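You operate a simulated robot arm through the tools that you are given. There is no shell and no other tool.

You run a simulated robot arm. Do the job below in one go: nothing can be reset, and whatever is moved stays where it is left.

Task
Pile some things up. At the end: the gold brass seat from the top of the wooden table is on the top of the black table; the yellow ball valve from the top of the wooden table is on the top of the black table; the pink hub blind from the top of the wooden table is on the top of the black table, with the yellow plug from there on top of it and the silver spacer on top of that; whatever was shut is shut again. Leave all else as you found it, and nothing knocked over. Set down upright: ball valve.

The check looks at the end state, three seconds after you hand in, the way a careful person would. Anything else that was tipped, shoved, dropped, spilled or broken makes it a failure.

Robot
A 7-joint arm with a two-finger gripper, fixed in place. Base frame: the origin is on the floor under the middle of its stand, x ahead of it, y to its left, z up; the work surface is at about z = 85. Readings come in cm, rad, newtons and seconds.
With the tool pointing down near the work surface it reaches from about 34 to 72 cm from the base axis. Its first joint turns from -1.152 to 1.152 rad. Payload 2.45 kg.
The TCP is the grasp point between the finger pads, 2.6 cm short of the fingertips. In the tool frame z runs along the fingers and y along their closing line. The gripper opens to 9.6 cm; its body begins 6.9 cm behind the TCP.
Orientation is that of the tool frame in the base frame, as a unit quaternion [w, x, y, z]. With the fingers straight down and closing along the base's y, the tool's x points along the base's -x, its y along +y and its z along -z.

Tools
- The arm moves only by the tool arm_command. Its argument "motion" is text: rows parted by semicolons, each of 7 numbers parted by spaces: the shift along the base's x, y, z in cm, then the turn, a rotation vector about the base's x, y, z in rad, then the gripper command, from -1 (fully open) to 1 (shut), values between in proportion. In form: tx ty tz ax ay az gripper; .... A call has 1 to 20 rows; each row shifts and turns the commanded pose from where the row before left it. Rows are played at 5 a second. More than 5 cm and 0.15 rad between two rows, or a gripper value outside its range, and nothing of the call is played. A pose out of reach is approached as far as the arm can. The call stops where the force on the tool passes 40 N (or 10 N more than at its start, if that is more) or the arm is blocked; 0.2 s more then pass. The fingers move at their own pace (about 5 cm/s each) and stop on an object; they squeeze with about 29 N. The grip force told is the motor's: it shows also when the fingers shut on nothing. Time passes only in rows, and 0.2 s behind the last, so rows that do not move let the fingers close. The reply holds the time, the measured pose of the TCP, the force on the tool along the base axes, the opening and the grip force, in the units named above and with some noise, with the torque about the TCP (base axes, N m) and any sound that the robot's microphone picked up.
- Cameras (640 x 400 px; columns grow to the right, rows downward): "scene" is fixed at [16.45, -39.86, 138.53]; the picture's right is [0.83, -0.56, 0.00], its down [-0.44, -0.64, -0.63] and it looks along [0.36, 0.52, -0.77] (base axes); focal length 251 px, centre (320, 200). "wrist" rides on the gripper at [8.2, 0.3, -9.8] in the tool frame; the picture's right is [-0.04, 1.00, 0.00], its down [-0.73, -0.03, -0.68] and it looks along [-0.68, -0.03, 0.73] (tool axes); focal length 256 px, centre (320, 200). There is no depth. A picture from a camera that has moved, and an enlarged one, comes with that camera's place and axes in the base frame and with its lens. The place of the scene camera against the robot may be out by one fixed shift of up to 2.5 cm in any direction.
- grab_frame(camera): a new picture of that camera. It takes no simulated time.
- zoom(camera, box): a new picture of the part [left, top, right, bottom] of that camera's present view, enlarged. It takes no simulated time.
- finish_job(): hands the job in; it is judged then, once.

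Places have to be worked out from the pictures, the camera data and where the tool is seen. Open the gripper and draw the arm clear of the work before you hand the job in, unless the task says otherwise.

The tools are called after "Emit:" as a command line: name --argument value ..., lists and objects as JSON in quotes. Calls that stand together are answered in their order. arm_command: Moves the arm, as the interface text tells. Its arguments: {"type":"object","properties":{"motion":{"type":"string"}},"required":["motion"]} The other tools are called the same way: grab_frame (camera) takes a picture; zoom (camera, box) takes an enlarged picture of a part of a camera's view; finish_job () hands the job in.

At the start:

```text
t: 0.0
position: [47.36, 0.74, 110.39]
tool_rot: [0.0, 0.0, 1.0, -0.001]
contact_force: [0.4, -0.3, -0.4]
moment: [0.0, -0.01, -0.01]
opening: 9.58
grip_force: 0.1
```

scene: 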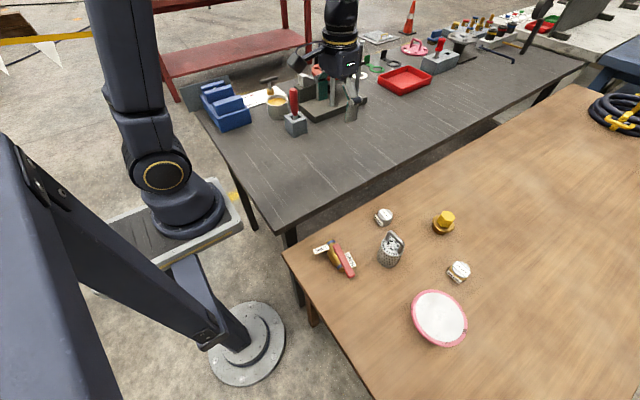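
wrist: 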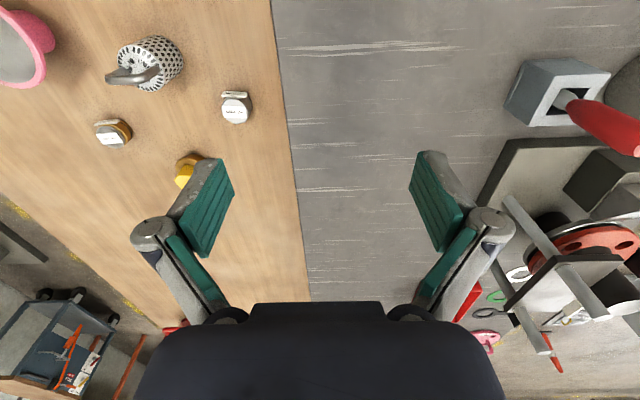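

I begin by looking closer at the wooden table's objects and the black table from both cameras.

Emit:
zoom --camera "scene" --box '[280, 180, 520, 360]'

Emit:
zoom --camera "scene" --box '[180, 20, 480, 220]'

Emit:
zoom --camera "wrist" --box '[0, 0, 320, 200]'

Emit:
zoom --camera "wrist" --box '[320, 0, 640, 400]'

```text
2.22 times, centred on (400, 270) of scene
camera zoom: at [16.45, -39.86, 138.53], right [0.83, -0.56, 0.0], down [-0.44, -0.64, -0.63], along [0.36, 0.52, -0.77], focal length 557 px, centre (142, 44)
```

zoom: 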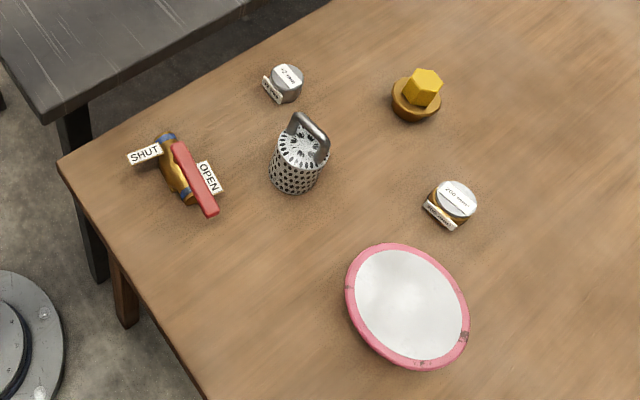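

```text
2.00 times, centred on (330, 120) of scene
camera zoom: at [16.45, -39.86, 138.53], right [0.83, -0.56, 0.0], down [-0.44, -0.64, -0.63], along [0.36, 0.52, -0.77], focal length 501 px, centre (300, 360)
```

zoom: 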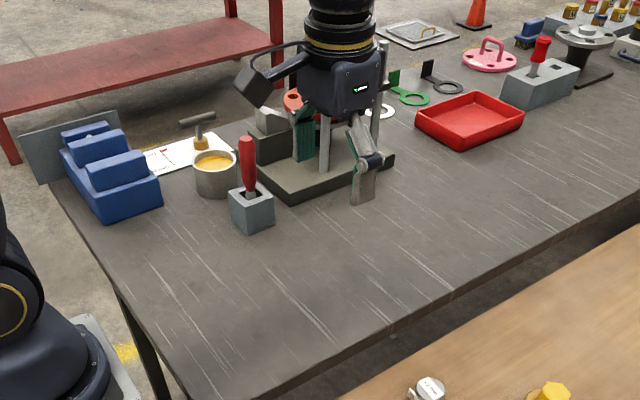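

```text
2.00 times, centred on (160, 100) of wrist
camera zoom: at [39.13, 1.09, 120.28], right [0.04, 1.0, 0.0], down [0.73, -0.03, 0.68], along [0.68, -0.03, -0.73], focal length 512 px, centre (640, 400)
```

zoom: 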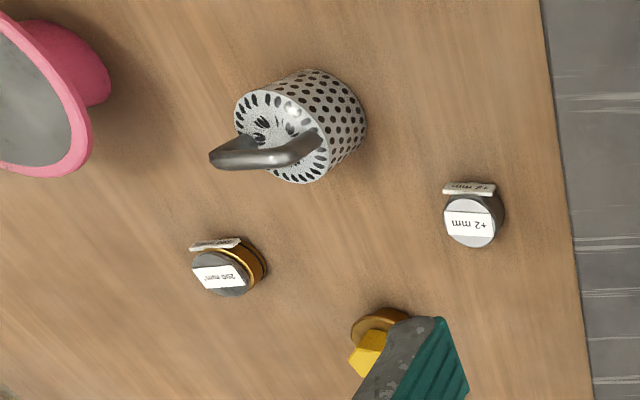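

```text
1.00 times, centred on (480, 200) of wrist (not enlarged: the box is as wide or as high as the picture)
camera zoom: at [39.13, 1.09, 120.28], right [0.04, 1.0, 0.0], down [0.73, -0.03, 0.68], along [0.68, -0.03, -0.73], focal length 256 px, centre (160, 200)
```

zoom: 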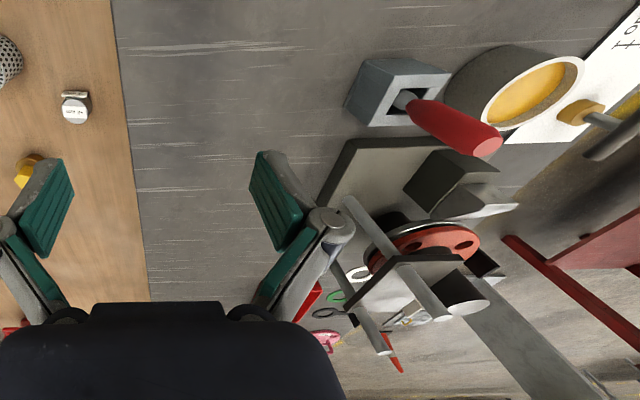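

The wooden table seems lower than the black one (triangulating gives roughly z≈77), with objects at about y −15…−42. I'll shift the arm over it at a safe height for a better look from the wrist camera.

Emit:
arm_command --motion "-1 -4.5 0 0 0 0 -1; -1 -4.5 0 0 0 0 -1; 0 -4.5 0 0 0 0 -1; 0 -4.5 0 0 0 0 -1; 0 -4.5 0 0 0 0 -1; 0 -4.5 0 0 0 0 -1; 0 0 0 0 0 0 -1"

Emit:
grab_frame --camera "wrist"

Emit:
grab_frame --camera "scene"

```text
t: 1.6
position: [45.26, -26.59, 109.9]
tool_rot: [-0.001, -0.001, 1.0, 0.0]
contact_force: [0.2, 0.3, 1.1]
moment: [-0.01, 0.01, -0.02]
opening: 9.58
grip_force: 0.1
```

```text
taken
camera wrist: at [37.01, -26.25, 119.96], right [0.04, 1.0, 0.0], down [0.73, -0.03, 0.68], along [0.68, -0.03, -0.73], focal length 256 px, centre (320, 200)
```

wrist: 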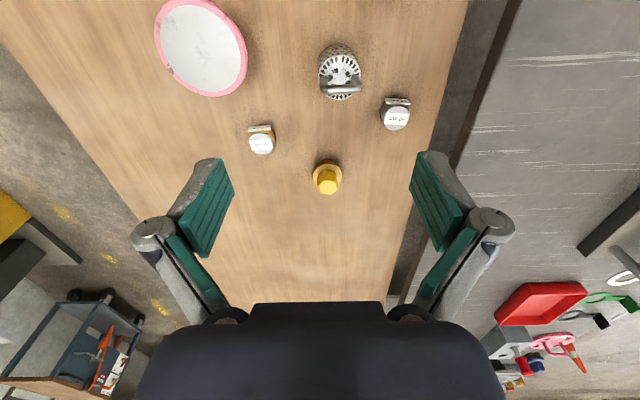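

```text
taken
```

scene: 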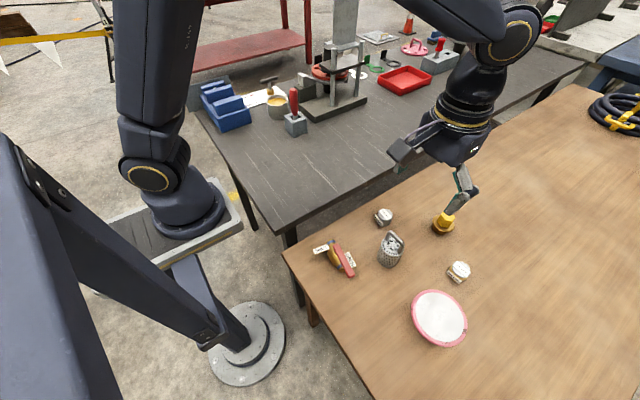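

The view is good from here. I'll zoom in on the objects to tell them apart.

Emit:
zoom --camera "wrist" --box '[220, 30, 440, 210]'

Emit:
zoom --camera "wrist" --box '[130, 0, 290, 100]'

Emit:
zoom --camera "wrist" --box '[480, 260, 640, 400]'

Emit:
zoom --camera "scene" --box '[400, 0, 560, 100]'

Emit:
zoom --camera "scene" --box '[180, 40, 440, 200]'

Emit:
zoom --camera "scene" --box '[360, 190, 490, 290]'

Emit:
zoom --camera "scene" --box '[300, 220, 380, 290]'

```text
2.22 times, centred on (330, 120) of wrist
camera zoom: at [37.01, -26.25, 119.96], right [0.04, 1.0, 0.0], down [0.73, -0.03, 0.68], along [0.68, -0.03, -0.73], focal length 569 px, centre (298, 378)
```

zoom: 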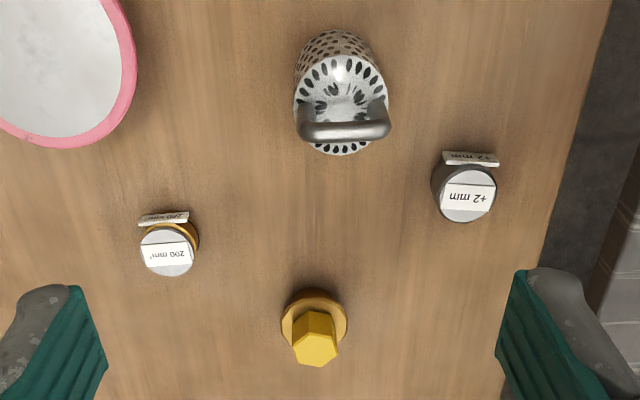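

```text
4.00 times, centred on (210, 50) of wrist
camera zoom: at [37.01, -26.25, 119.96], right [0.04, 1.0, 0.0], down [0.73, -0.03, 0.68], along [0.68, -0.03, -0.73], focal length 1024 px, centre (760, 800)
```

zoom: 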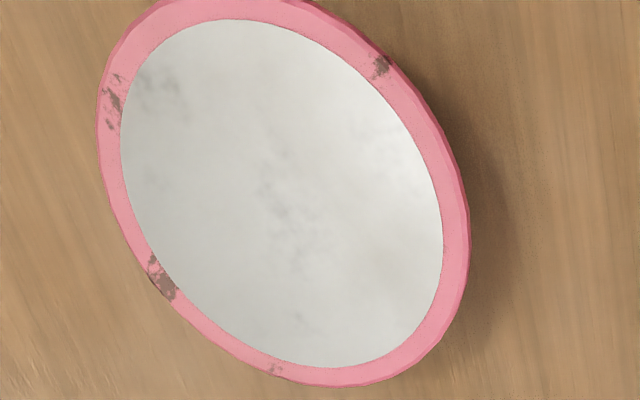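

```text
2.86 times, centred on (560, 330) of wrist
camera zoom: at [37.01, -26.25, 119.96], right [0.04, 1.0, 0.0], down [0.73, -0.03, 0.68], along [0.68, -0.03, -0.73], focal length 731 px, centre (-366, -171)
```

zoom: 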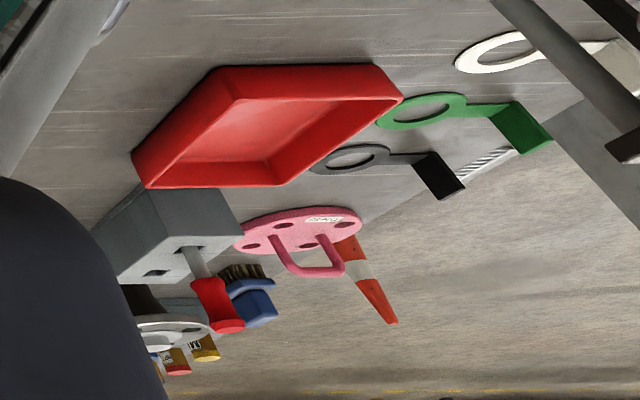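

```text
4.00 times, centred on (480, 50) of scene
camera zoom: at [16.44, -39.86, 138.53], right [0.83, -0.56, 0.0], down [-0.44, -0.64, -0.63], along [0.36, 0.52, -0.77], focal length 1003 px, centre (-320, 800)
```

zoom: 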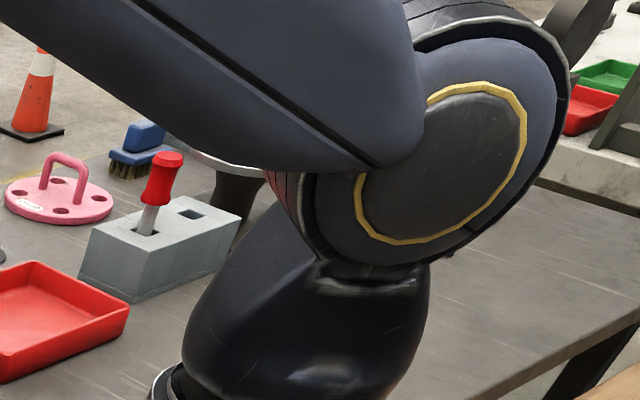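

```text
2.46 times, centred on (310, 120) of scene
camera zoom: at [16.44, -39.86, 138.53], right [0.83, -0.56, 0.0], down [-0.44, -0.64, -0.63], along [0.36, 0.52, -0.77], focal length 617 px, centre (345, 397)
```

zoom: 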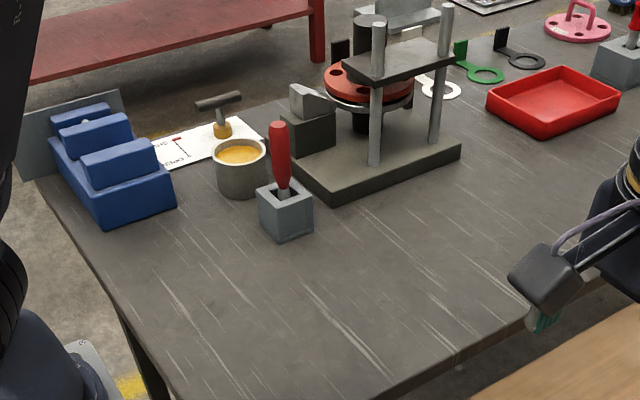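

```text
4.00 times, centred on (425, 240) of scene
camera zoom: at [16.44, -39.86, 138.53], right [0.83, -0.56, 0.0], down [-0.44, -0.64, -0.63], along [0.36, 0.52, -0.77], focal length 1003 px, centre (-100, 40)
```

zoom: 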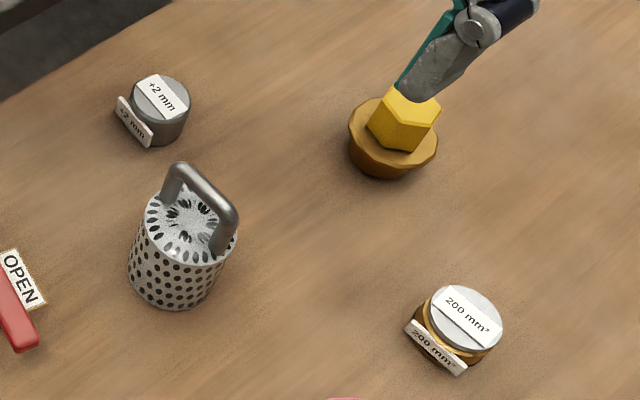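

```text
5.71 times, centred on (340, 255) of scene
camera zoom: at [16.44, -39.86, 138.53], right [0.83, -0.56, 0.0], down [-0.44, -0.64, -0.63], along [0.36, 0.52, -0.77], focal length 1432 px, centre (206, -114)
```

zoom: 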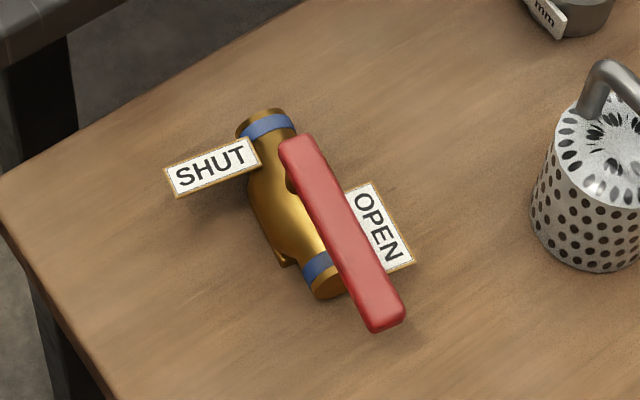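

Identified: silver spacer (“+2 mm”), gold brass seat (“200 mm²”), yellow hex plug on a tapered base, brass/yellow ball valve with red lever, and pink hub blind, which appears as a wide disc on a narrower hub. I'll yaw the tool so the wrist camera looks toward −y to see the pink part's side.

Emit:
arm_command --motion "0 1 -1.5 0 0 -0.15 -1; 0 1 -1.5 0 0 -0.15 -1; 0 1 -1.5 0 0 -0.15 -1; 0 1 -1.5 0 0 -0.15 -1; 0 1 -1.5 0 0 -0.15 -1; 0 1 -1.5 0 0 -0.15 -1; 0 0 -1 0 0 -0.15 -1; 0 0 -1 0 0 -0.15 -1; 0 0 -1 0 0 -0.15 -1; 0 0 -1 0 0 -0.15 -1; 0 0 0 0 0 -0.07 -1; 0 0 0 0 0 0 -1"

Emit:
grab_frame --camera "wrist"

Emit:
grab_frame --camera "scene"

```text
t: 4.2
position: [45.36, -19.98, 97.35]
tool_rot: [0.001, 0.708, 0.707, -0.001]
contact_force: [0.0, 0.4, -0.2]
moment: [0.0, -0.04, 0.01]
opening: 9.6
grip_force: 0.1
```

```text
taken
camera wrist: at [45.6, -11.91, 107.3], right [1.0, -0.04, 0.0], down [-0.03, -0.73, 0.68], along [-0.03, -0.68, -0.73], focal length 256 px, centre (320, 200)
```

wrist: 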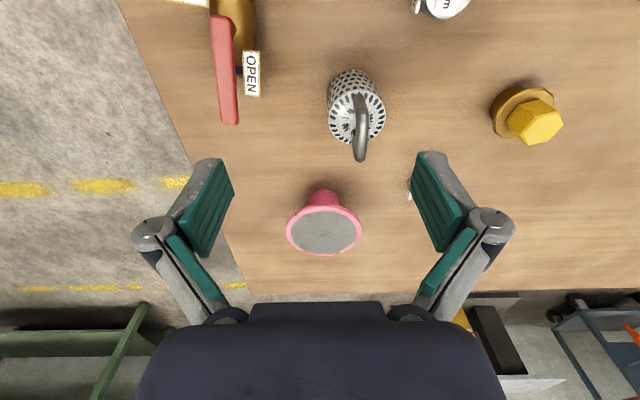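

```text
taken
```

scene: 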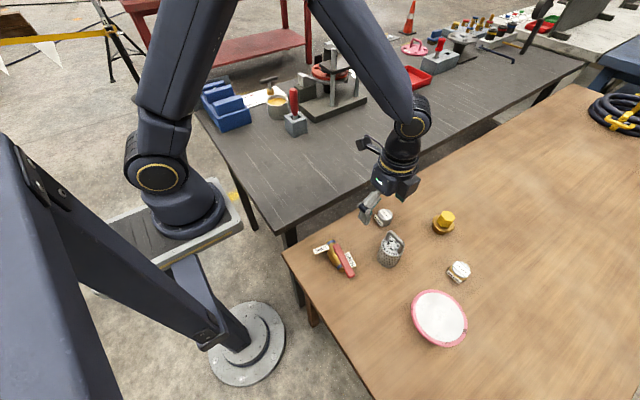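

Emit:
zoom --camera "wrist" --box '[270, 170, 380, 270]'

Emit:
zoom --camera "wrist" --box '[190, 0, 290, 130]'

Emit:
zoom --camera "wrist" --box '[400, 0, 600, 160]'

```text
4.00 times, centred on (325, 220) of wrist
camera zoom: at [45.6, -11.91, 107.3], right [1.0, -0.04, 0.0], down [-0.03, -0.73, 0.68], along [-0.03, -0.68, -0.73], focal length 1024 px, centre (300, 120)
```

zoom: 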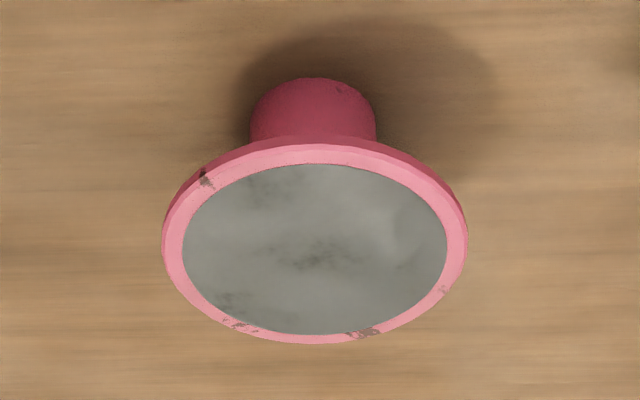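

```text
3.08 times, centred on (240, 65) of wrist
camera zoom: at [45.6, -11.91, 107.3], right [1.0, -0.04, 0.0], down [-0.03, -0.73, 0.68], along [-0.03, -0.68, -0.73], focal length 788 px, centre (566, 615)
```

zoom: 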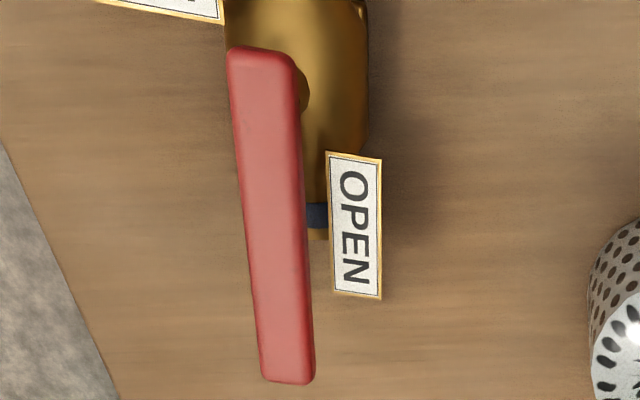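

```text
2.50 times, centred on (500, 80) of wrist
camera zoom: at [45.6, -11.91, 107.3], right [1.0, -0.04, 0.0], down [-0.03, -0.73, 0.68], along [-0.03, -0.68, -0.73], focal length 640 px, centre (-130, 500)
```

zoom: 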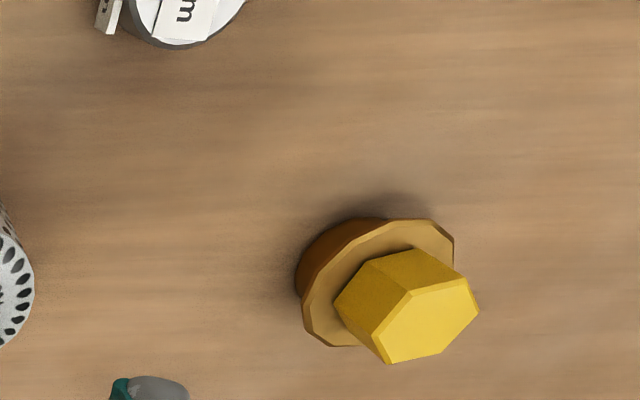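

The pink part is a mushroom: a ~4.8 cm hub under a ~11.8 cm disc (top at z≈81.6, table ≈75), so it needs a side grip under the disc. First I'll look at the ball valve from a closer pose.

Emit:
arm_command --motion "-4 2 -1 0 0 0 -1; -4 2 -1 0 0 0 -1; 0 0 0 0 0 0 -1; 0 0 0 0 0 0 -1"

Emit:
grab_frame --camera "wrist"

Emit:
zoom --camera "wrist" --box '[240, 0, 400, 160]'

```text
t: 5.2
position: [37.39, -15.86, 95.37]
tool_rot: [0.0, 0.707, 0.707, 0.0]
contact_force: [0.2, -0.5, 0.2]
moment: [0.0, 0.01, 0.0]
opening: 9.59
grip_force: 0.1
```

```text
taken
camera wrist: at [37.6, -7.78, 105.29], right [1.0, -0.04, 0.0], down [-0.03, -0.73, 0.68], along [-0.03, -0.68, -0.73], focal length 256 px, centre (320, 200)
```

wrist: 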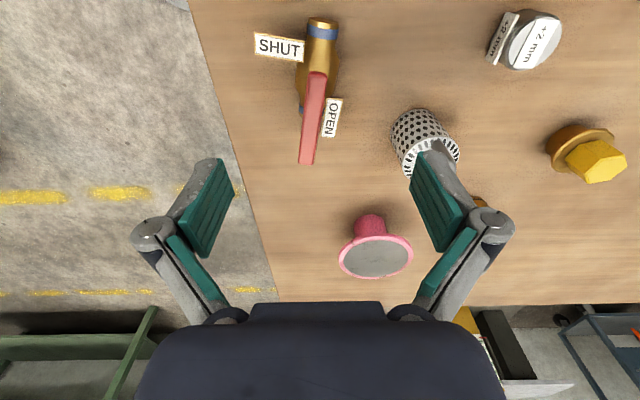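

```text
2.50 times, centred on (320, 80) of wrist
camera zoom: at [37.6, -7.78, 105.29], right [1.0, -0.04, 0.0], down [-0.03, -0.73, 0.68], along [-0.03, -0.68, -0.73], focal length 640 px, centre (320, 500)
```

zoom: 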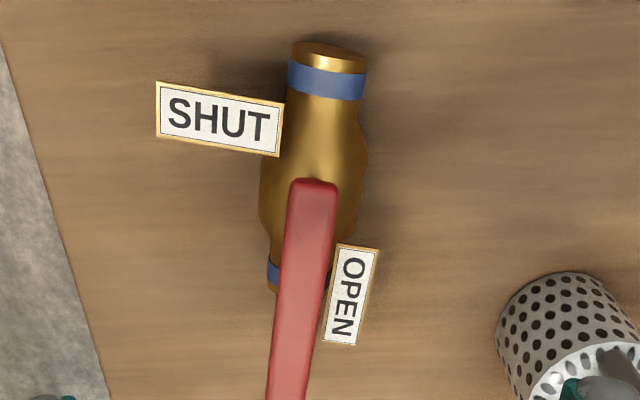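

The valve body axis runs about 0.2 rad off base −y, centred near (36.9,−16.2), lever on top at z≈81. Before grasping I'll measure the wooden table's height with closed fingers at a free spot near (46,−14).

Emit:
arm_command --motion "4.3 1 0 0 0 0 1; 4.3 1 0 0 0 0 1; 0 0 -4 0 0 0 1; 0 0 -4 0 0 0 1; 0 0 -4 0 0 0 1; 0 0 -2 0 0 0 1; 0 0 -0.4 0 0 0 1; 0 0 -0.4 0 0 0 1; 0 0 -0.4 0 0 0 1; 0 0 -0.4 0 0 0 1; 0 0 -0.4 0 0 0 1; 0 0 -0.4 0 0 0 1; 0 0 -0.4 0 0 0 1; 0 0 -0.4 0 0 0 1; 0 0 -0.4 0 0 0 1; 0 0 -0.4 0 0 0 1; 0 0 -0.4 0 0 0 1; 0 0 -0.4 0 0 0 1"

```text
t: 8.7
position: [45.99, -14.15, 77.36]
tool_rot: [0.0, 0.706, 0.709, 0.001]
contact_force: [-4.8, 1.8, 12.5]
moment: [0.01, 0.14, -0.01]
opening: 0.0
grip_force: 28.3
stopped in row 17: the force on the tool passed its limit at 55 N (the readings are from after the stop); the commanded pose is now the measured one
```

Wood table contact at TCP z≈77.4, so its top is ≈74.8. I'll do the same on a bare spot of the black table at about (46, 6).

Emit:
arm_command --motion "0 0 4 0 0 0 1; 0 0 5 0 0 0 1; 0 0 5 0 0 0 1; 0 0 4 0 0 0 1; 0 5 0 0 0 0 1; 0 5 0 0 0 0 1; 0 5 0 0 0 0 1; 0 5 0 0 0 0 1; 0 0 -3 0 0 0 1; 0 0 -2 0 0 0 1; 0 0 -0.5 0 0 0 1; 0 0 -0.4 0 0 0 1; 0 0 -0.4 0 0 0 1; 0 0 -0.4 0 0 0 1; 0 0 -0.4 0 0 0 1; 0 0 -0.4 0 0 0 1; 0 0 -0.4 0 0 0 1; 0 0 -0.4 0 0 0 1; 0 0 -0.4 0 0 0 1; 0 0 -0.4 0 0 0 1"

Emit:
grab_frame --camera "scene"

```text
t: 12.6
position: [45.97, 5.76, 87.47]
tool_rot: [0.0, 0.707, 0.707, 0.002]
contact_force: [-6.1, -1.4, 12.9]
moment: [-0.13, 0.13, -0.01]
opening: 0.0
grip_force: 28.6
stopped in row 19: the force on the tool passed its limit at 57 N (the readings are from after the stop); the commanded pose is now the measured one
```

```text
taken
```

scene: 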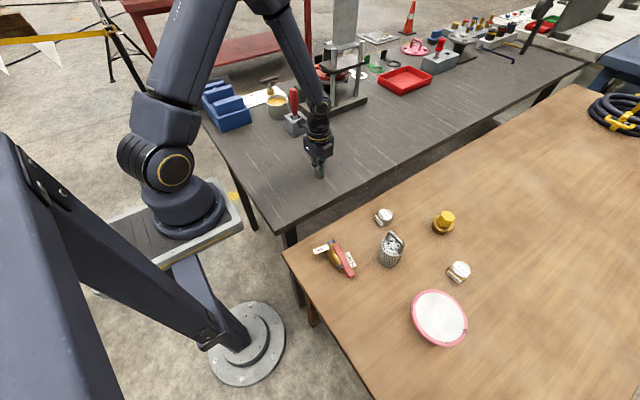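

Black table contact at TCP z≈87.5, so its top is ≈84.9. Now I go above the ball valve with the gripper open and turned −0.2 rad to match its body, stopping well above the lever for a closer look.

Emit:
arm_command --motion "0 0 4 0 0 0 -1; 0 0 4 0 0 0 -1; -2 -4.5 0 0 0 -0.1 -1; -2 -4.5 0 0 0 -0.1 -1; -2 -4.5 0 0 0 0 -1; -2 -4.5 0 0 0 0 -1; -1.2 -4.45 0 0 0 0 -1; 0 0 -3.5 0 0 0 -1; 0 0 -3 0 0 0 -1; 0 0 0 0 0 0 -1; 0 0 0 0 0 0 -1"

Emit:
grab_frame --camera "wrist"

Emit:
zoom --camera "wrist" --box '[220, 50, 420, 250]'

Emit:
zoom --camera "scene" --box '[280, 200, 400, 300]'

```text
t: 15.0
position: [36.92, -16.78, 88.74]
tool_rot: [0.0, 0.773, 0.634, 0.002]
contact_force: [0.2, 0.3, 0.1]
moment: [-0.02, 0.02, -0.01]
opening: 9.58
grip_force: 0.1
```

```text
taken
camera wrist: at [38.72, -8.87, 98.75], right [0.97, -0.24, 0.0], down [-0.18, -0.72, 0.68], along [-0.16, -0.66, -0.74], focal length 256 px, centre (320, 200)
```

wrist: 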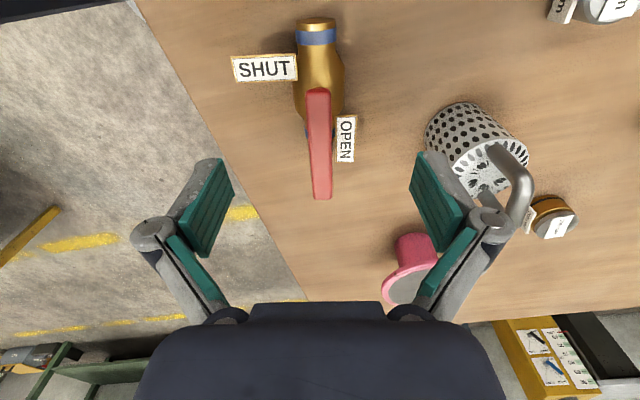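

```text
2.00 times, centred on (320, 150) of wrist
camera zoom: at [38.72, -8.87, 98.75], right [0.97, -0.24, 0.0], down [-0.18, -0.72, 0.68], along [-0.16, -0.66, -0.74], focal length 512 px, centre (320, 300)
```

zoom: 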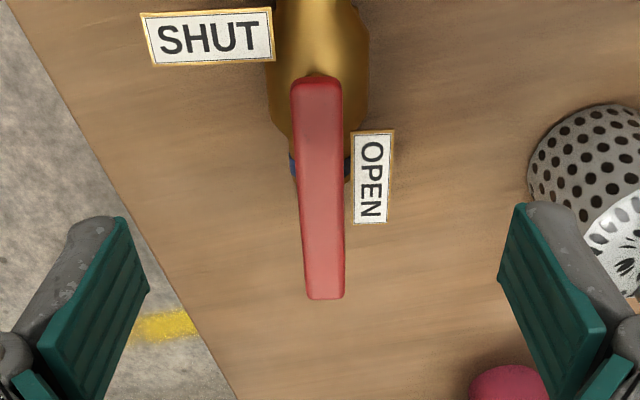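

```text
4.00 times, centred on (340, 250) of scene
camera zoom: at [16.45, -39.86, 138.53], right [0.83, -0.56, 0.0], down [-0.44, -0.64, -0.63], along [0.36, 0.52, -0.77], focal length 1003 px, centre (240, 0)
```

zoom: 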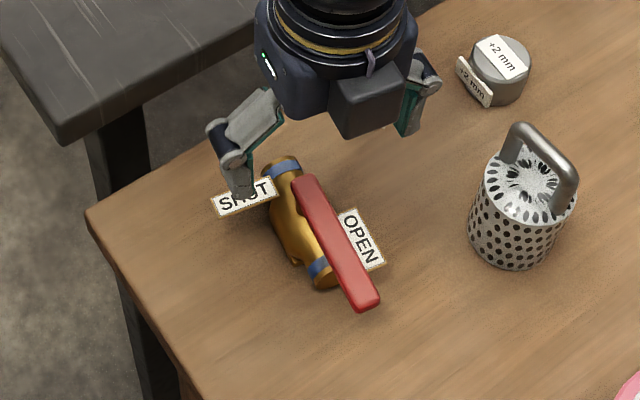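

The tags sit at lever height (z≈81) leaving a ~2.5 cm gap; I'll shift so the fingers go between them (about 1.2 cm along the body) and turn +0.08 rad for clearance. I'll descend partway and check.

Emit:
arm_command --motion "0.07 1.21 0 0 0 0.08 -1; 0 0 -3 0 0 0 -1; 0 0 -2 0 0 0 -1; 0 0 0 0 0 0 -1"

Emit:
zoom --camera "wrist" --box '[200, 60, 440, 260]'

Emit:
zoom --camera "scene" --box '[280, 200, 400, 300]'

```text
t: 16.0
position: [36.98, -15.35, 83.79]
tool_rot: [-0.001, 0.747, 0.665, 0.002]
contact_force: [0.5, 0.8, 0.6]
moment: [0.04, -0.01, -0.01]
opening: 9.61
grip_force: 0.2
```

```text
2.00 times, centred on (320, 160) of wrist
camera zoom: at [38.12, -7.3, 93.7], right [0.99, -0.16, 0.0], down [-0.12, -0.73, 0.68], along [-0.1, -0.67, -0.74], focal length 512 px, centre (320, 280)
```

zoom: 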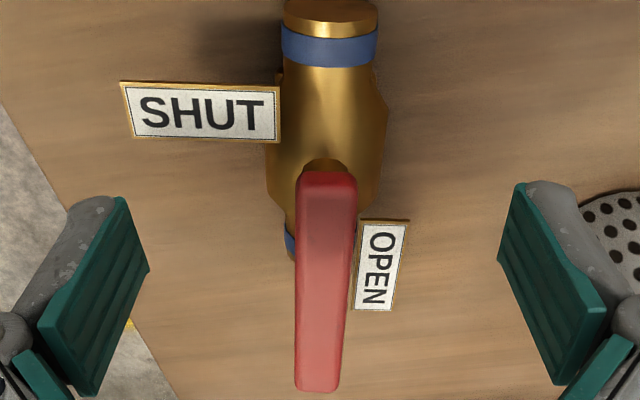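

```text
4.00 times, centred on (340, 250) of scene
camera zoom: at [16.45, -39.86, 138.53], right [0.83, -0.56, 0.0], down [-0.44, -0.64, -0.63], along [0.36, 0.52, -0.77], focal length 1003 px, centre (240, 0)
```

zoom: 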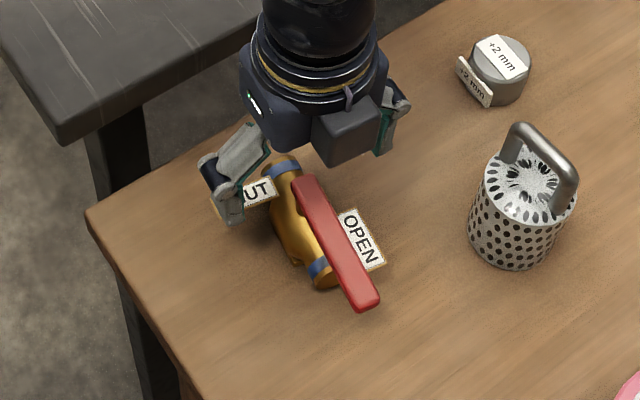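

Better triangulation puts the tags at z≈79.65 with a 3 cm gap centred on the body; I need to move back ≈0.78 cm along the body. I correct this, descend to TCP z≈77.7 and check before closing.

Emit:
arm_command --motion "-0.03 -0.78 0 0 0 -0.04 -1; 0 0 0 0 0 0 -1; 0 0 -2 0 0 0 -1; 0 0 -2 0 0 0 -1; 0 0 -1.5 0 0 0 -1; 0 0 -0.5 0 0 0 -1; 0 0 0 0 0 0 -1"

Emit:
grab_frame --camera "wrist"

Emit:
zoom --camera "scene" --box '[280, 200, 400, 300]'

```text
t: 17.6
position: [37.03, -16.23, 77.83]
tool_rot: [0.0, 0.761, 0.649, 0.003]
contact_force: [-0.4, -0.7, -0.7]
moment: [-0.03, 0.01, -0.01]
opening: 9.6
grip_force: 0.0
```

```text
taken
camera wrist: at [38.5, -8.17, 87.8], right [0.98, -0.2, 0.0], down [-0.15, -0.72, 0.68], along [-0.13, -0.66, -0.74], focal length 256 px, centre (320, 200)
```

wrist: 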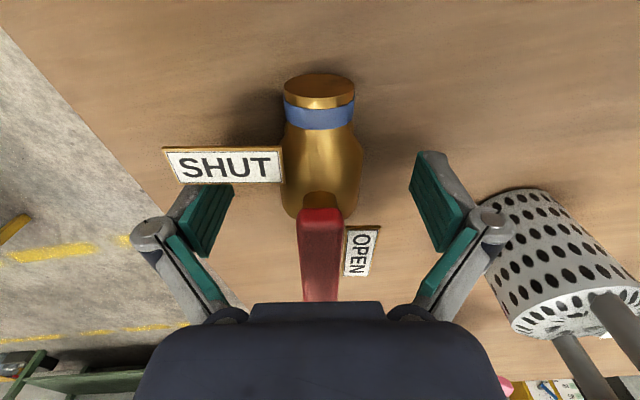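

```text
4.00 times, centred on (340, 250) of scene
camera zoom: at [16.45, -39.86, 138.53], right [0.83, -0.56, 0.0], down [-0.44, -0.64, -0.63], along [0.36, 0.52, -0.77], focal length 1003 px, centre (240, 0)
```

zoom: 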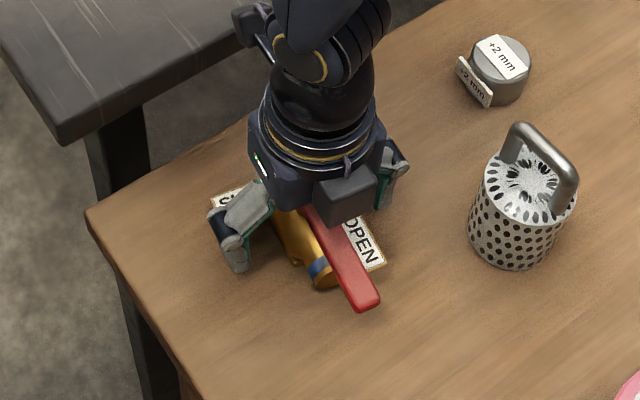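

Fingers are placed on both sides between the tags; I nudge 0.2 cm toward the SHUT side for equal clearance, then close on the body.

Emit:
arm_command --motion "0.03 0.2 0 0 0 0 -1; 0 0 0 0 0 0 0; 0 0 0 0 0 0 1; 0 0 0 0 0 0 1; 0 0 0 0 0 0 1; 0 0 0 0 0 0 1"

Emit:
grab_frame --camera "wrist"

Emit:
zoom --camera "scene" --box '[280, 200, 400, 300]'

```text
t: 19.0
position: [36.94, -15.94, 77.84]
tool_rot: [0.0, 0.76, 0.65, 0.003]
contact_force: [-0.4, 0.1, 3.0]
moment: [-0.04, 0.01, 0.02]
opening: 4.18
grip_force: 29.3
```

```text
taken
camera wrist: at [38.5, -8.05, 87.76], right [0.98, -0.2, 0.0], down [-0.15, -0.72, 0.68], along [-0.13, -0.66, -0.74], focal length 256 px, centre (320, 200)
```

wrist: 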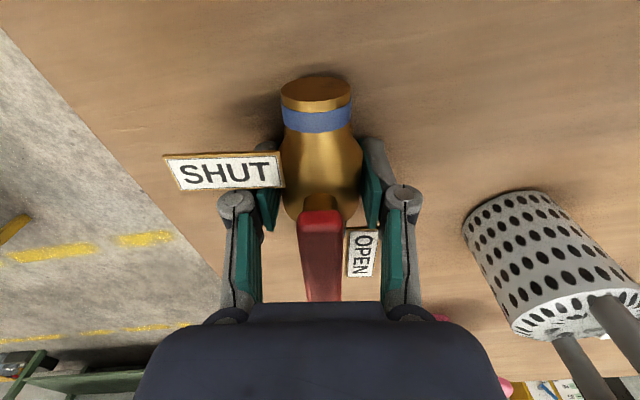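

```text
4.00 times, centred on (340, 250) of scene
camera zoom: at [16.44, -39.86, 138.53], right [0.83, -0.56, 0.0], down [-0.44, -0.64, -0.63], along [0.36, 0.52, -0.77], focal length 1003 px, centre (240, 0)
```

zoom: 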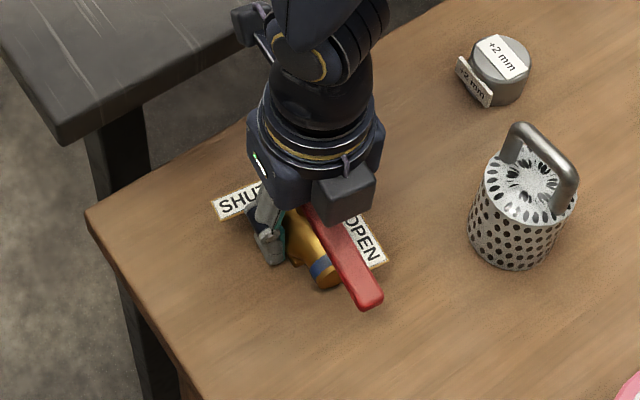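

Grip holds at 4.18 cm on the body with the lever free. I lift straight up slowly and check the weight.

Emit:
arm_command --motion "0 0 0.5 0 0 0 1; 0 0 1 0 0 0 1; 0 0 2 0 0 0 1; 0 0 3 0 0 0 1; 0 0 3 0 0 0 1; 0 0 3 0 0 0 1; 0 0 3 0 0 0 1; 0 0 0 0 0 0 1"

Emit:
grab_frame --camera "wrist"

Emit:
zoom --camera "scene" --box '[240, 120, 440, 300]'

```text
t: 20.8
position: [36.97, -15.97, 93.66]
tool_rot: [0.0, 0.761, 0.649, 0.002]
contact_force: [1.1, 0.5, -3.9]
moment: [0.0, 0.02, 0.01]
opening: 4.16
grip_force: 28.9
```

```text
taken
camera wrist: at [38.44, -8.13, 103.51], right [0.98, -0.2, 0.0], down [-0.15, -0.72, 0.68], along [-0.13, -0.66, -0.74], focal length 256 px, centre (320, 200)
```

wrist: 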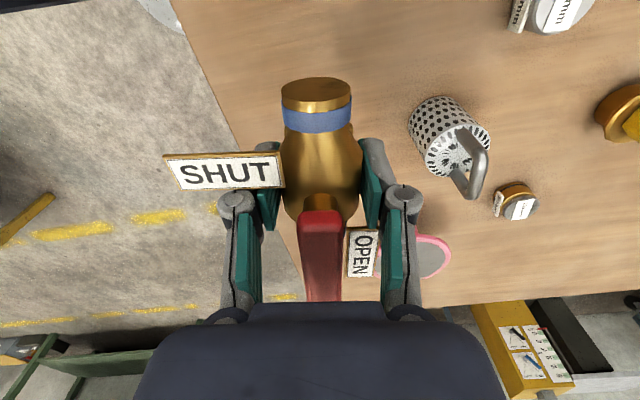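

```text
2.22 times, centred on (340, 210) of scene
camera zoom: at [16.45, -39.86, 138.53], right [0.83, -0.56, 0.0], down [-0.44, -0.64, -0.63], along [0.36, 0.52, -0.77], focal length 557 px, centre (276, 178)
```

zoom: 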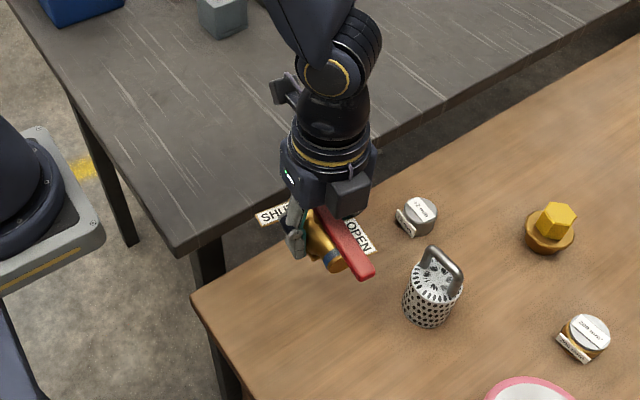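

The valve (≈0.4 kg) hangs level and unchanged. I carry it over to a free spot on the black table at about (61, 5).

Emit:
arm_command --motion "1.5 1.5 0 0 0 0 1; 3 3 0 0 0 0 1; 3.4 3 0 0 0 0 1; 3.4 3 0 0 0 0 1; 3.4 3 0 0 0 0 1; 3.4 3 0 0 0 0 1; 3 3 0 0 0 0 1; 2.9 1.5 0 0 0 0 1; 0 0 0 0 0 0 1; 0 0 -2 0 0 0 1; 0 0 -1.5 0 0 0 1; 0 0 0 0 0 0 1"

Emit:
grab_frame --camera "wrist"

Emit:
grab_frame --camera "scene"

```text
t: 23.4
position: [60.63, 5.08, 89.71]
tool_rot: [0.001, 0.761, 0.649, 0.003]
contact_force: [-0.1, 0.3, -4.3]
moment: [0.01, 0.0, 0.02]
opening: 4.17
grip_force: 28.8
```

```text
taken
camera wrist: at [62.21, 13.09, 99.64], right [0.98, -0.2, 0.0], down [-0.15, -0.72, 0.68], along [-0.13, -0.66, -0.74], focal length 256 px, centre (320, 200)
```

wrist: 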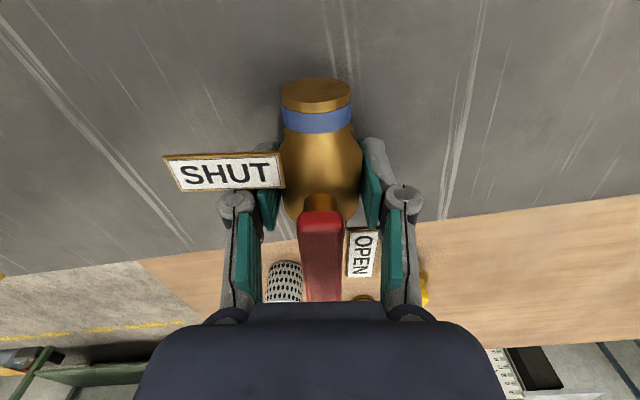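

```text
taken
```

scene: 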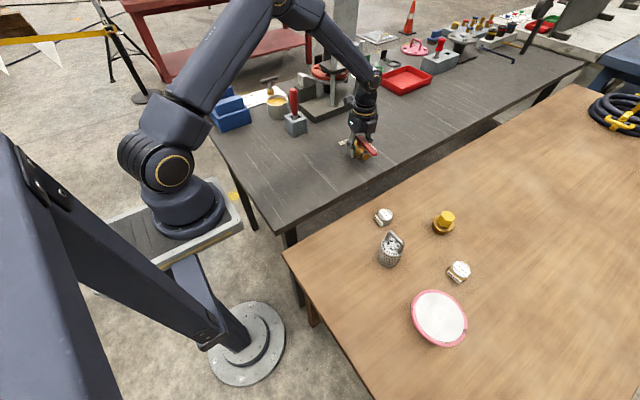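

The valve is over a free spot. I lower it in small steps to the black table (expected contact at TCP z≈87.95).

Emit:
arm_command --motion "0 0 -0.6 0 0 0 1; 0 0 -0.5 0 0 0 1; 0 0 -0.3 0 0 0 1; 0 0 -0.1 0 0 0 1; 0 0 -0.1 0 0 0 1; 0 0 0 0 0 0 1"

```text
t: 24.8
position: [60.86, 4.87, 88.34]
tool_rot: [0.0, 0.761, 0.649, 0.002]
contact_force: [0.9, -0.6, -4.0]
moment: [0.03, 0.01, 0.0]
opening: 4.17
grip_force: 28.6
```

Emit:
arm_command --motion "0 0 -0.1 0 0 0 1; 0 0 -0.1 0 0 0 1; 0 0 -0.1 0 0 0 1; 0 0 -0.1 0 0 0 1; 0 0 0 0 0 0 1"

```text
t: 26.0
position: [61.14, 4.99, 87.83]
tool_rot: [0.0, 0.761, 0.649, 0.003]
contact_force: [-0.5, -0.6, -5.0]
moment: [-0.02, 0.01, 0.0]
opening: 4.18
grip_force: 29.1
```

Still carrying the full weight; I keep lowering in 1 mm steps until the load shifts.

Emit:
arm_command --motion "0 0 -0.1 0 0 0 1; 0 0 0 0 0 0 1"

Emit:
arm_command --motion "0 0 -0.1 0 0 0 1; 0 0 0 0 0 0 1"

Emit:
arm_command --motion "0 0 -0.1 0 0 0 1; 0 0 0 0 0 0 1"

```text
t: 26.6
position: [61.04, 4.81, 87.83]
tool_rot: [0.0, 0.76, 0.65, 0.003]
contact_force: [-0.4, -0.1, -4.3]
moment: [-0.01, 0.01, -0.01]
opening: 4.16
grip_force: 28.3
```

```text
t: 27.2
position: [60.93, 4.96, 87.87]
tool_rot: [0.002, 0.761, 0.649, 0.003]
contact_force: [1.0, -1.1, 6.5]
moment: [-0.13, 0.23, 0.04]
opening: 4.19
grip_force: 29.3
```

```text
t: 27.8
position: [60.98, 5.0, 87.85]
tool_rot: [0.002, 0.76, 0.65, 0.003]
contact_force: [-1.0, -1.7, 20.5]
moment: [-0.18, 0.04, 0.0]
opening: 4.19
grip_force: 29.2
```

Contact with the black table is made at z≈87.85. I ease off 1–2 mm, open the fingers and rise straight up.

Emit:
arm_command --motion "0 0 0.15 0 0 0 1; 0 0 0 0 0 0 -0.2; 0 0 0 0 0 0 -1; 0 0 0 0 0 0 -1; 0 0 0 0 0 0 -1; 0 0 2 0 0 0 -1; 0 0 4 0 0 0 -1; 0 0 4 0 0 0 -1; 0 0 0 0 0 0 -1"

Emit:
grab_frame --camera "wrist"

Emit:
zoom --camera "scene" --box '[280, 100, 440, 200]'

```text
t: 29.8
position: [60.91, 5.1, 97.85]
tool_rot: [0.0, 0.76, 0.649, 0.003]
contact_force: [0.0, 0.7, -0.2]
moment: [0.01, 0.03, -0.02]
opening: 9.56
grip_force: 0.0
```

```text
taken
camera wrist: at [62.38, 13.01, 107.75], right [0.98, -0.2, 0.0], down [-0.15, -0.72, 0.68], along [-0.13, -0.66, -0.74], focal length 256 px, centre (320, 200)
```

wrist: 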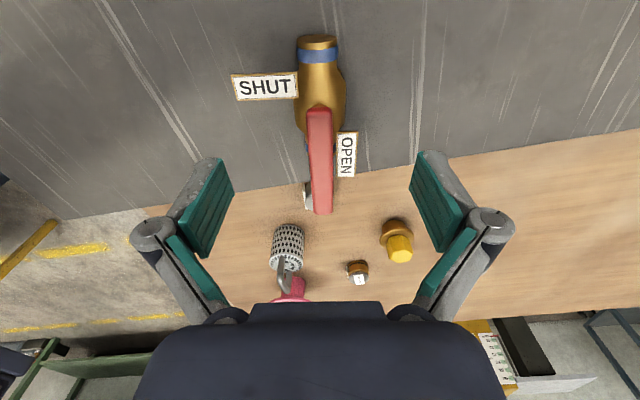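

```text
4.00 times, centred on (360, 150) of scene
camera zoom: at [16.45, -39.86, 138.53], right [0.83, -0.56, 0.0], down [-0.44, -0.64, -0.63], along [0.36, 0.52, -0.77], focal length 1003 px, centre (160, 400)
```

zoom: 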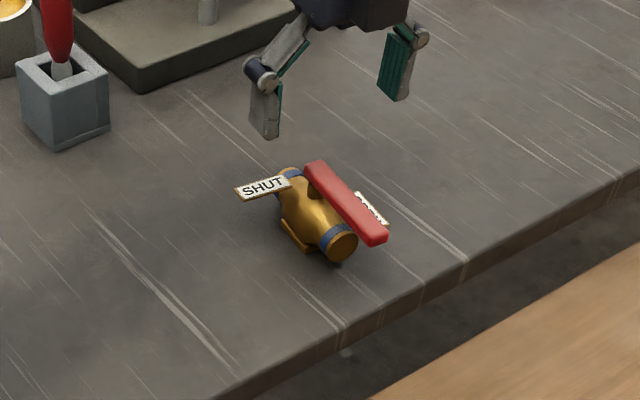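

The valve stands upright on the black table, lever unchanged. Next is the gold brass seat near (60.8,−38); I turn the tool back to face +x and go there high up to look at it.

Emit:
arm_command --motion "-0.5 -3 0.5 0 0 0.145 -1; -0.5 -3.5 0.5 0 0 0.145 -1; -0.5 -3.5 0 0 0 0.145 -1; -0.5 -3.5 0 0 0 0.145 -1; -0.5 -3.5 0 0 0 0.145 -1; -0.5 -3.5 0 0 0 0.145 -1; -0.5 -3.5 0 0 0 0.145 -1; -0.5 -3.5 0 0 0 0.145 -1; -0.5 -3.5 0 0 0 0.145 -1; -0.5 -3.5 0 0 0 0.145 -1; -1 -3.5 0 0 0 0.145 -1; 0 -3 -2 0 0 0.135 -1; 0 0 -2 0 0 0 -1; 0 0 0 0 0 0 -1"

Emit:
grab_frame --camera "wrist"

Emit:
grab_frame --camera "scene"

```text
t: 32.8
position: [55.01, -35.93, 94.64]
tool_rot: [-0.001, -0.002, 1.0, 0.002]
contact_force: [-0.3, 0.2, -0.4]
moment: [-0.02, 0.0, 0.03]
opening: 9.61
grip_force: 0.0
```

```text
taken
camera wrist: at [46.84, -35.77, 104.61], right [0.04, 1.0, 0.0], down [0.74, -0.03, 0.68], along [0.68, -0.02, -0.74], focal length 256 px, centre (320, 200)
```

wrist: 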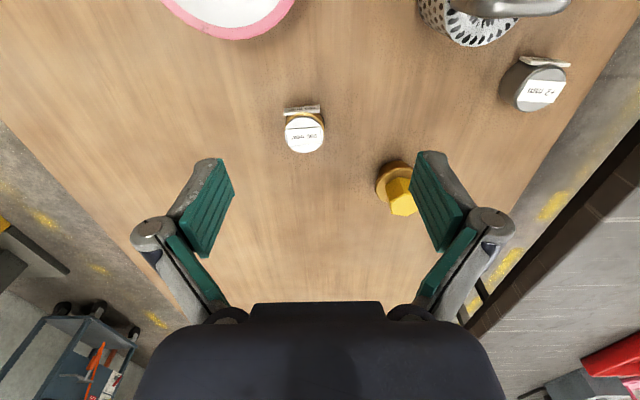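

```text
taken
```

scene: 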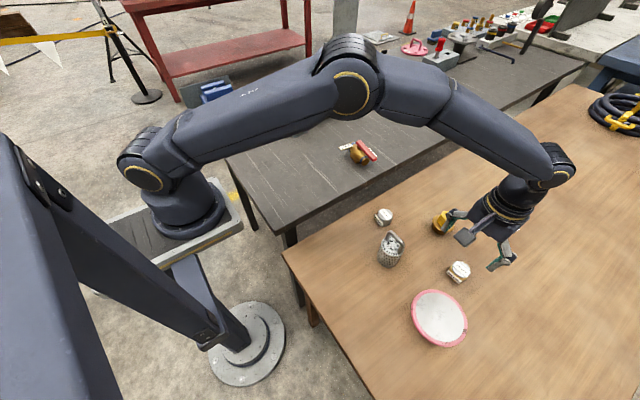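

Zooming in on the seat, plug and spacer from here to fix their positions and tag directions.

Emit:
zoom --camera "wrist" --box '[250, 80, 360, 180]'

Emit:
zoom --camera "wrist" --box '[350, 0, 590, 230]'

```text
4.00 times, centred on (305, 130) of wrist
camera zoom: at [46.84, -35.77, 104.61], right [0.04, 1.0, 0.0], down [0.74, -0.03, 0.68], along [0.68, -0.02, -0.74], focal length 1024 px, centre (380, 480)
```

zoom: 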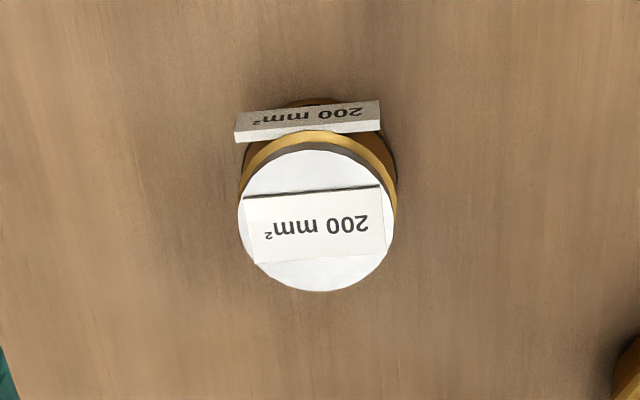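

```text
1.74 times, centred on (470, 115) of wrist
camera zoom: at [46.84, -35.77, 104.61], right [0.04, 1.0, 0.0], down [0.74, -0.03, 0.68], along [0.68, -0.02, -0.74], focal length 445 px, centre (59, 348)
```

zoom: 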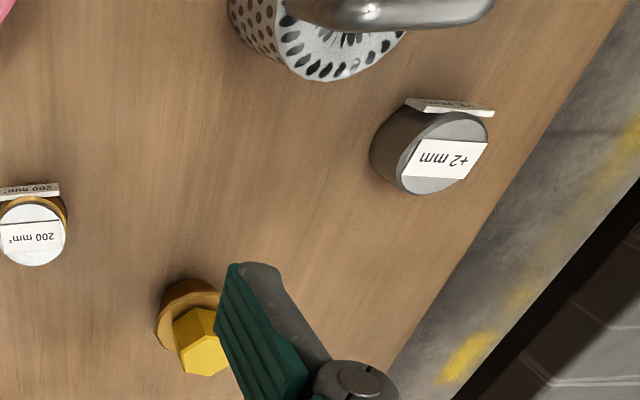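

Seat centre ≈(60.9,−37.95), tag on its −x side, so closing along y is right. I move above it and start descending to see whether the reach suffices.

Emit:
arm_command --motion "3 -1 0 0 0 0 -1; 2.9 -1 0 0 0 0 -1; 0 0 -3 0 0 0 -1; 0 0 -3 0 0 0 -1; 0 0 -3 0 0 0 -1; 0 0 -2 0 0 0 -1; 0 0 0 0 0 0 -1; 0 0 0 0 0 0 -1"

Emit:
grab_frame --camera "wrist"

Emit:
zoom --camera "scene" --box '[380, 180, 540, 310]'

```text
t: 34.6
position: [59.94, -37.68, 83.88]
tool_rot: [-0.003, -0.001, 1.0, 0.002]
contact_force: [-0.1, 0.0, 0.0]
moment: [0.01, -0.02, -0.02]
opening: 9.62
grip_force: 0.0
out of reach, approached as far as the arm can: row 2
```

```text
taken
camera wrist: at [51.7, -37.37, 93.8], right [0.04, 1.0, 0.0], down [0.74, -0.03, 0.68], along [0.68, -0.02, -0.74], focal length 256 px, centre (320, 200)
```

wrist: 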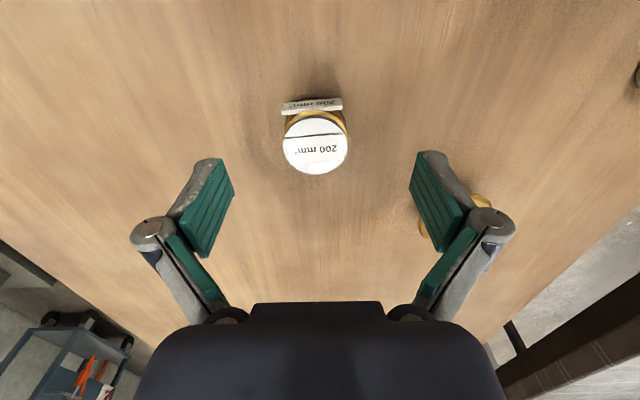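

```text
3.08 times, centred on (460, 245) of scene
camera zoom: at [16.45, -39.86, 138.53], right [0.83, -0.56, 0.0], down [-0.44, -0.64, -0.63], along [0.36, 0.52, -0.77], focal length 771 px, centre (-111, 62)
```

zoom: 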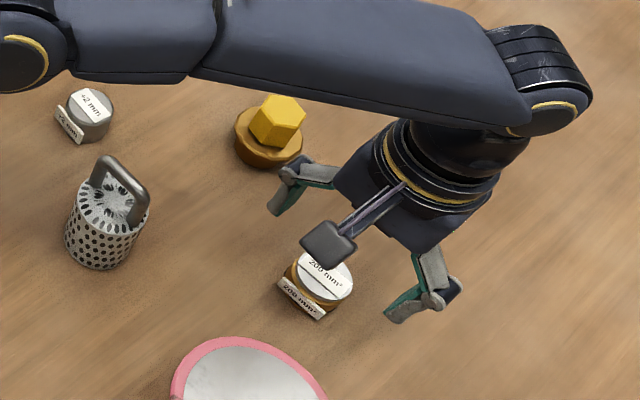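

We stopped about 0.8 cm short in x. At this lower height I try to shift the remaining distance to (60.7,−37.9).

Emit:
arm_command --motion "0.4 -0.1 0 0 0 0 -1; 0.4 -0.1 0 0 0 0 -1; 0 0 0 0 0 0 -1"

```text
t: 35.4
position: [59.85, -37.64, 83.87]
tool_rot: [-0.002, -0.001, 1.0, 0.001]
contact_force: [0.1, -0.2, 0.0]
moment: [-0.01, -0.01, 0.0]
opening: 9.58
grip_force: 0.1
out of reach, approached as far as the arm can: row 1, 2
```

Out of reach with the tool exactly vertical, so I tilt the fingers slightly outward (−0.12 rad about y), which lets the TCP go farther while the pads stay vertical against the seat's sides.

Emit:
arm_command --motion "0 0 0 0 -0.06 0 -1; 0 0 0 0 -0.06 0 -1; 0.4 -0.1 0 0 0 0 -1; 0.4 -0.1 0 0 0 0 -1; 0 0 0 0 0 0 -1; 0 0 0 0 0 0 -1"

Emit:
grab_frame --camera "wrist"

```text
t: 36.8
position: [60.74, -37.88, 83.87]
tool_rot: [0.058, -0.001, 0.998, 0.001]
contact_force: [0.4, -0.4, -0.4]
moment: [-0.01, -0.03, 0.01]
opening: 9.57
grip_force: 0.0
```

```text
taken
camera wrist: at [51.4, -37.54, 92.79], right [0.04, 1.0, 0.01], down [0.65, -0.03, 0.76], along [0.76, -0.02, -0.65], focal length 256 px, centre (320, 200)
```

wrist: 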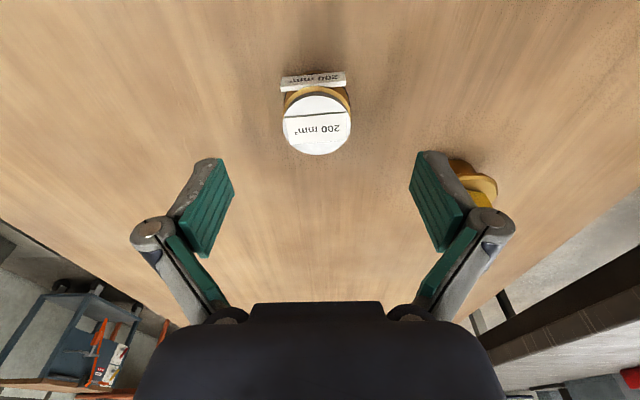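

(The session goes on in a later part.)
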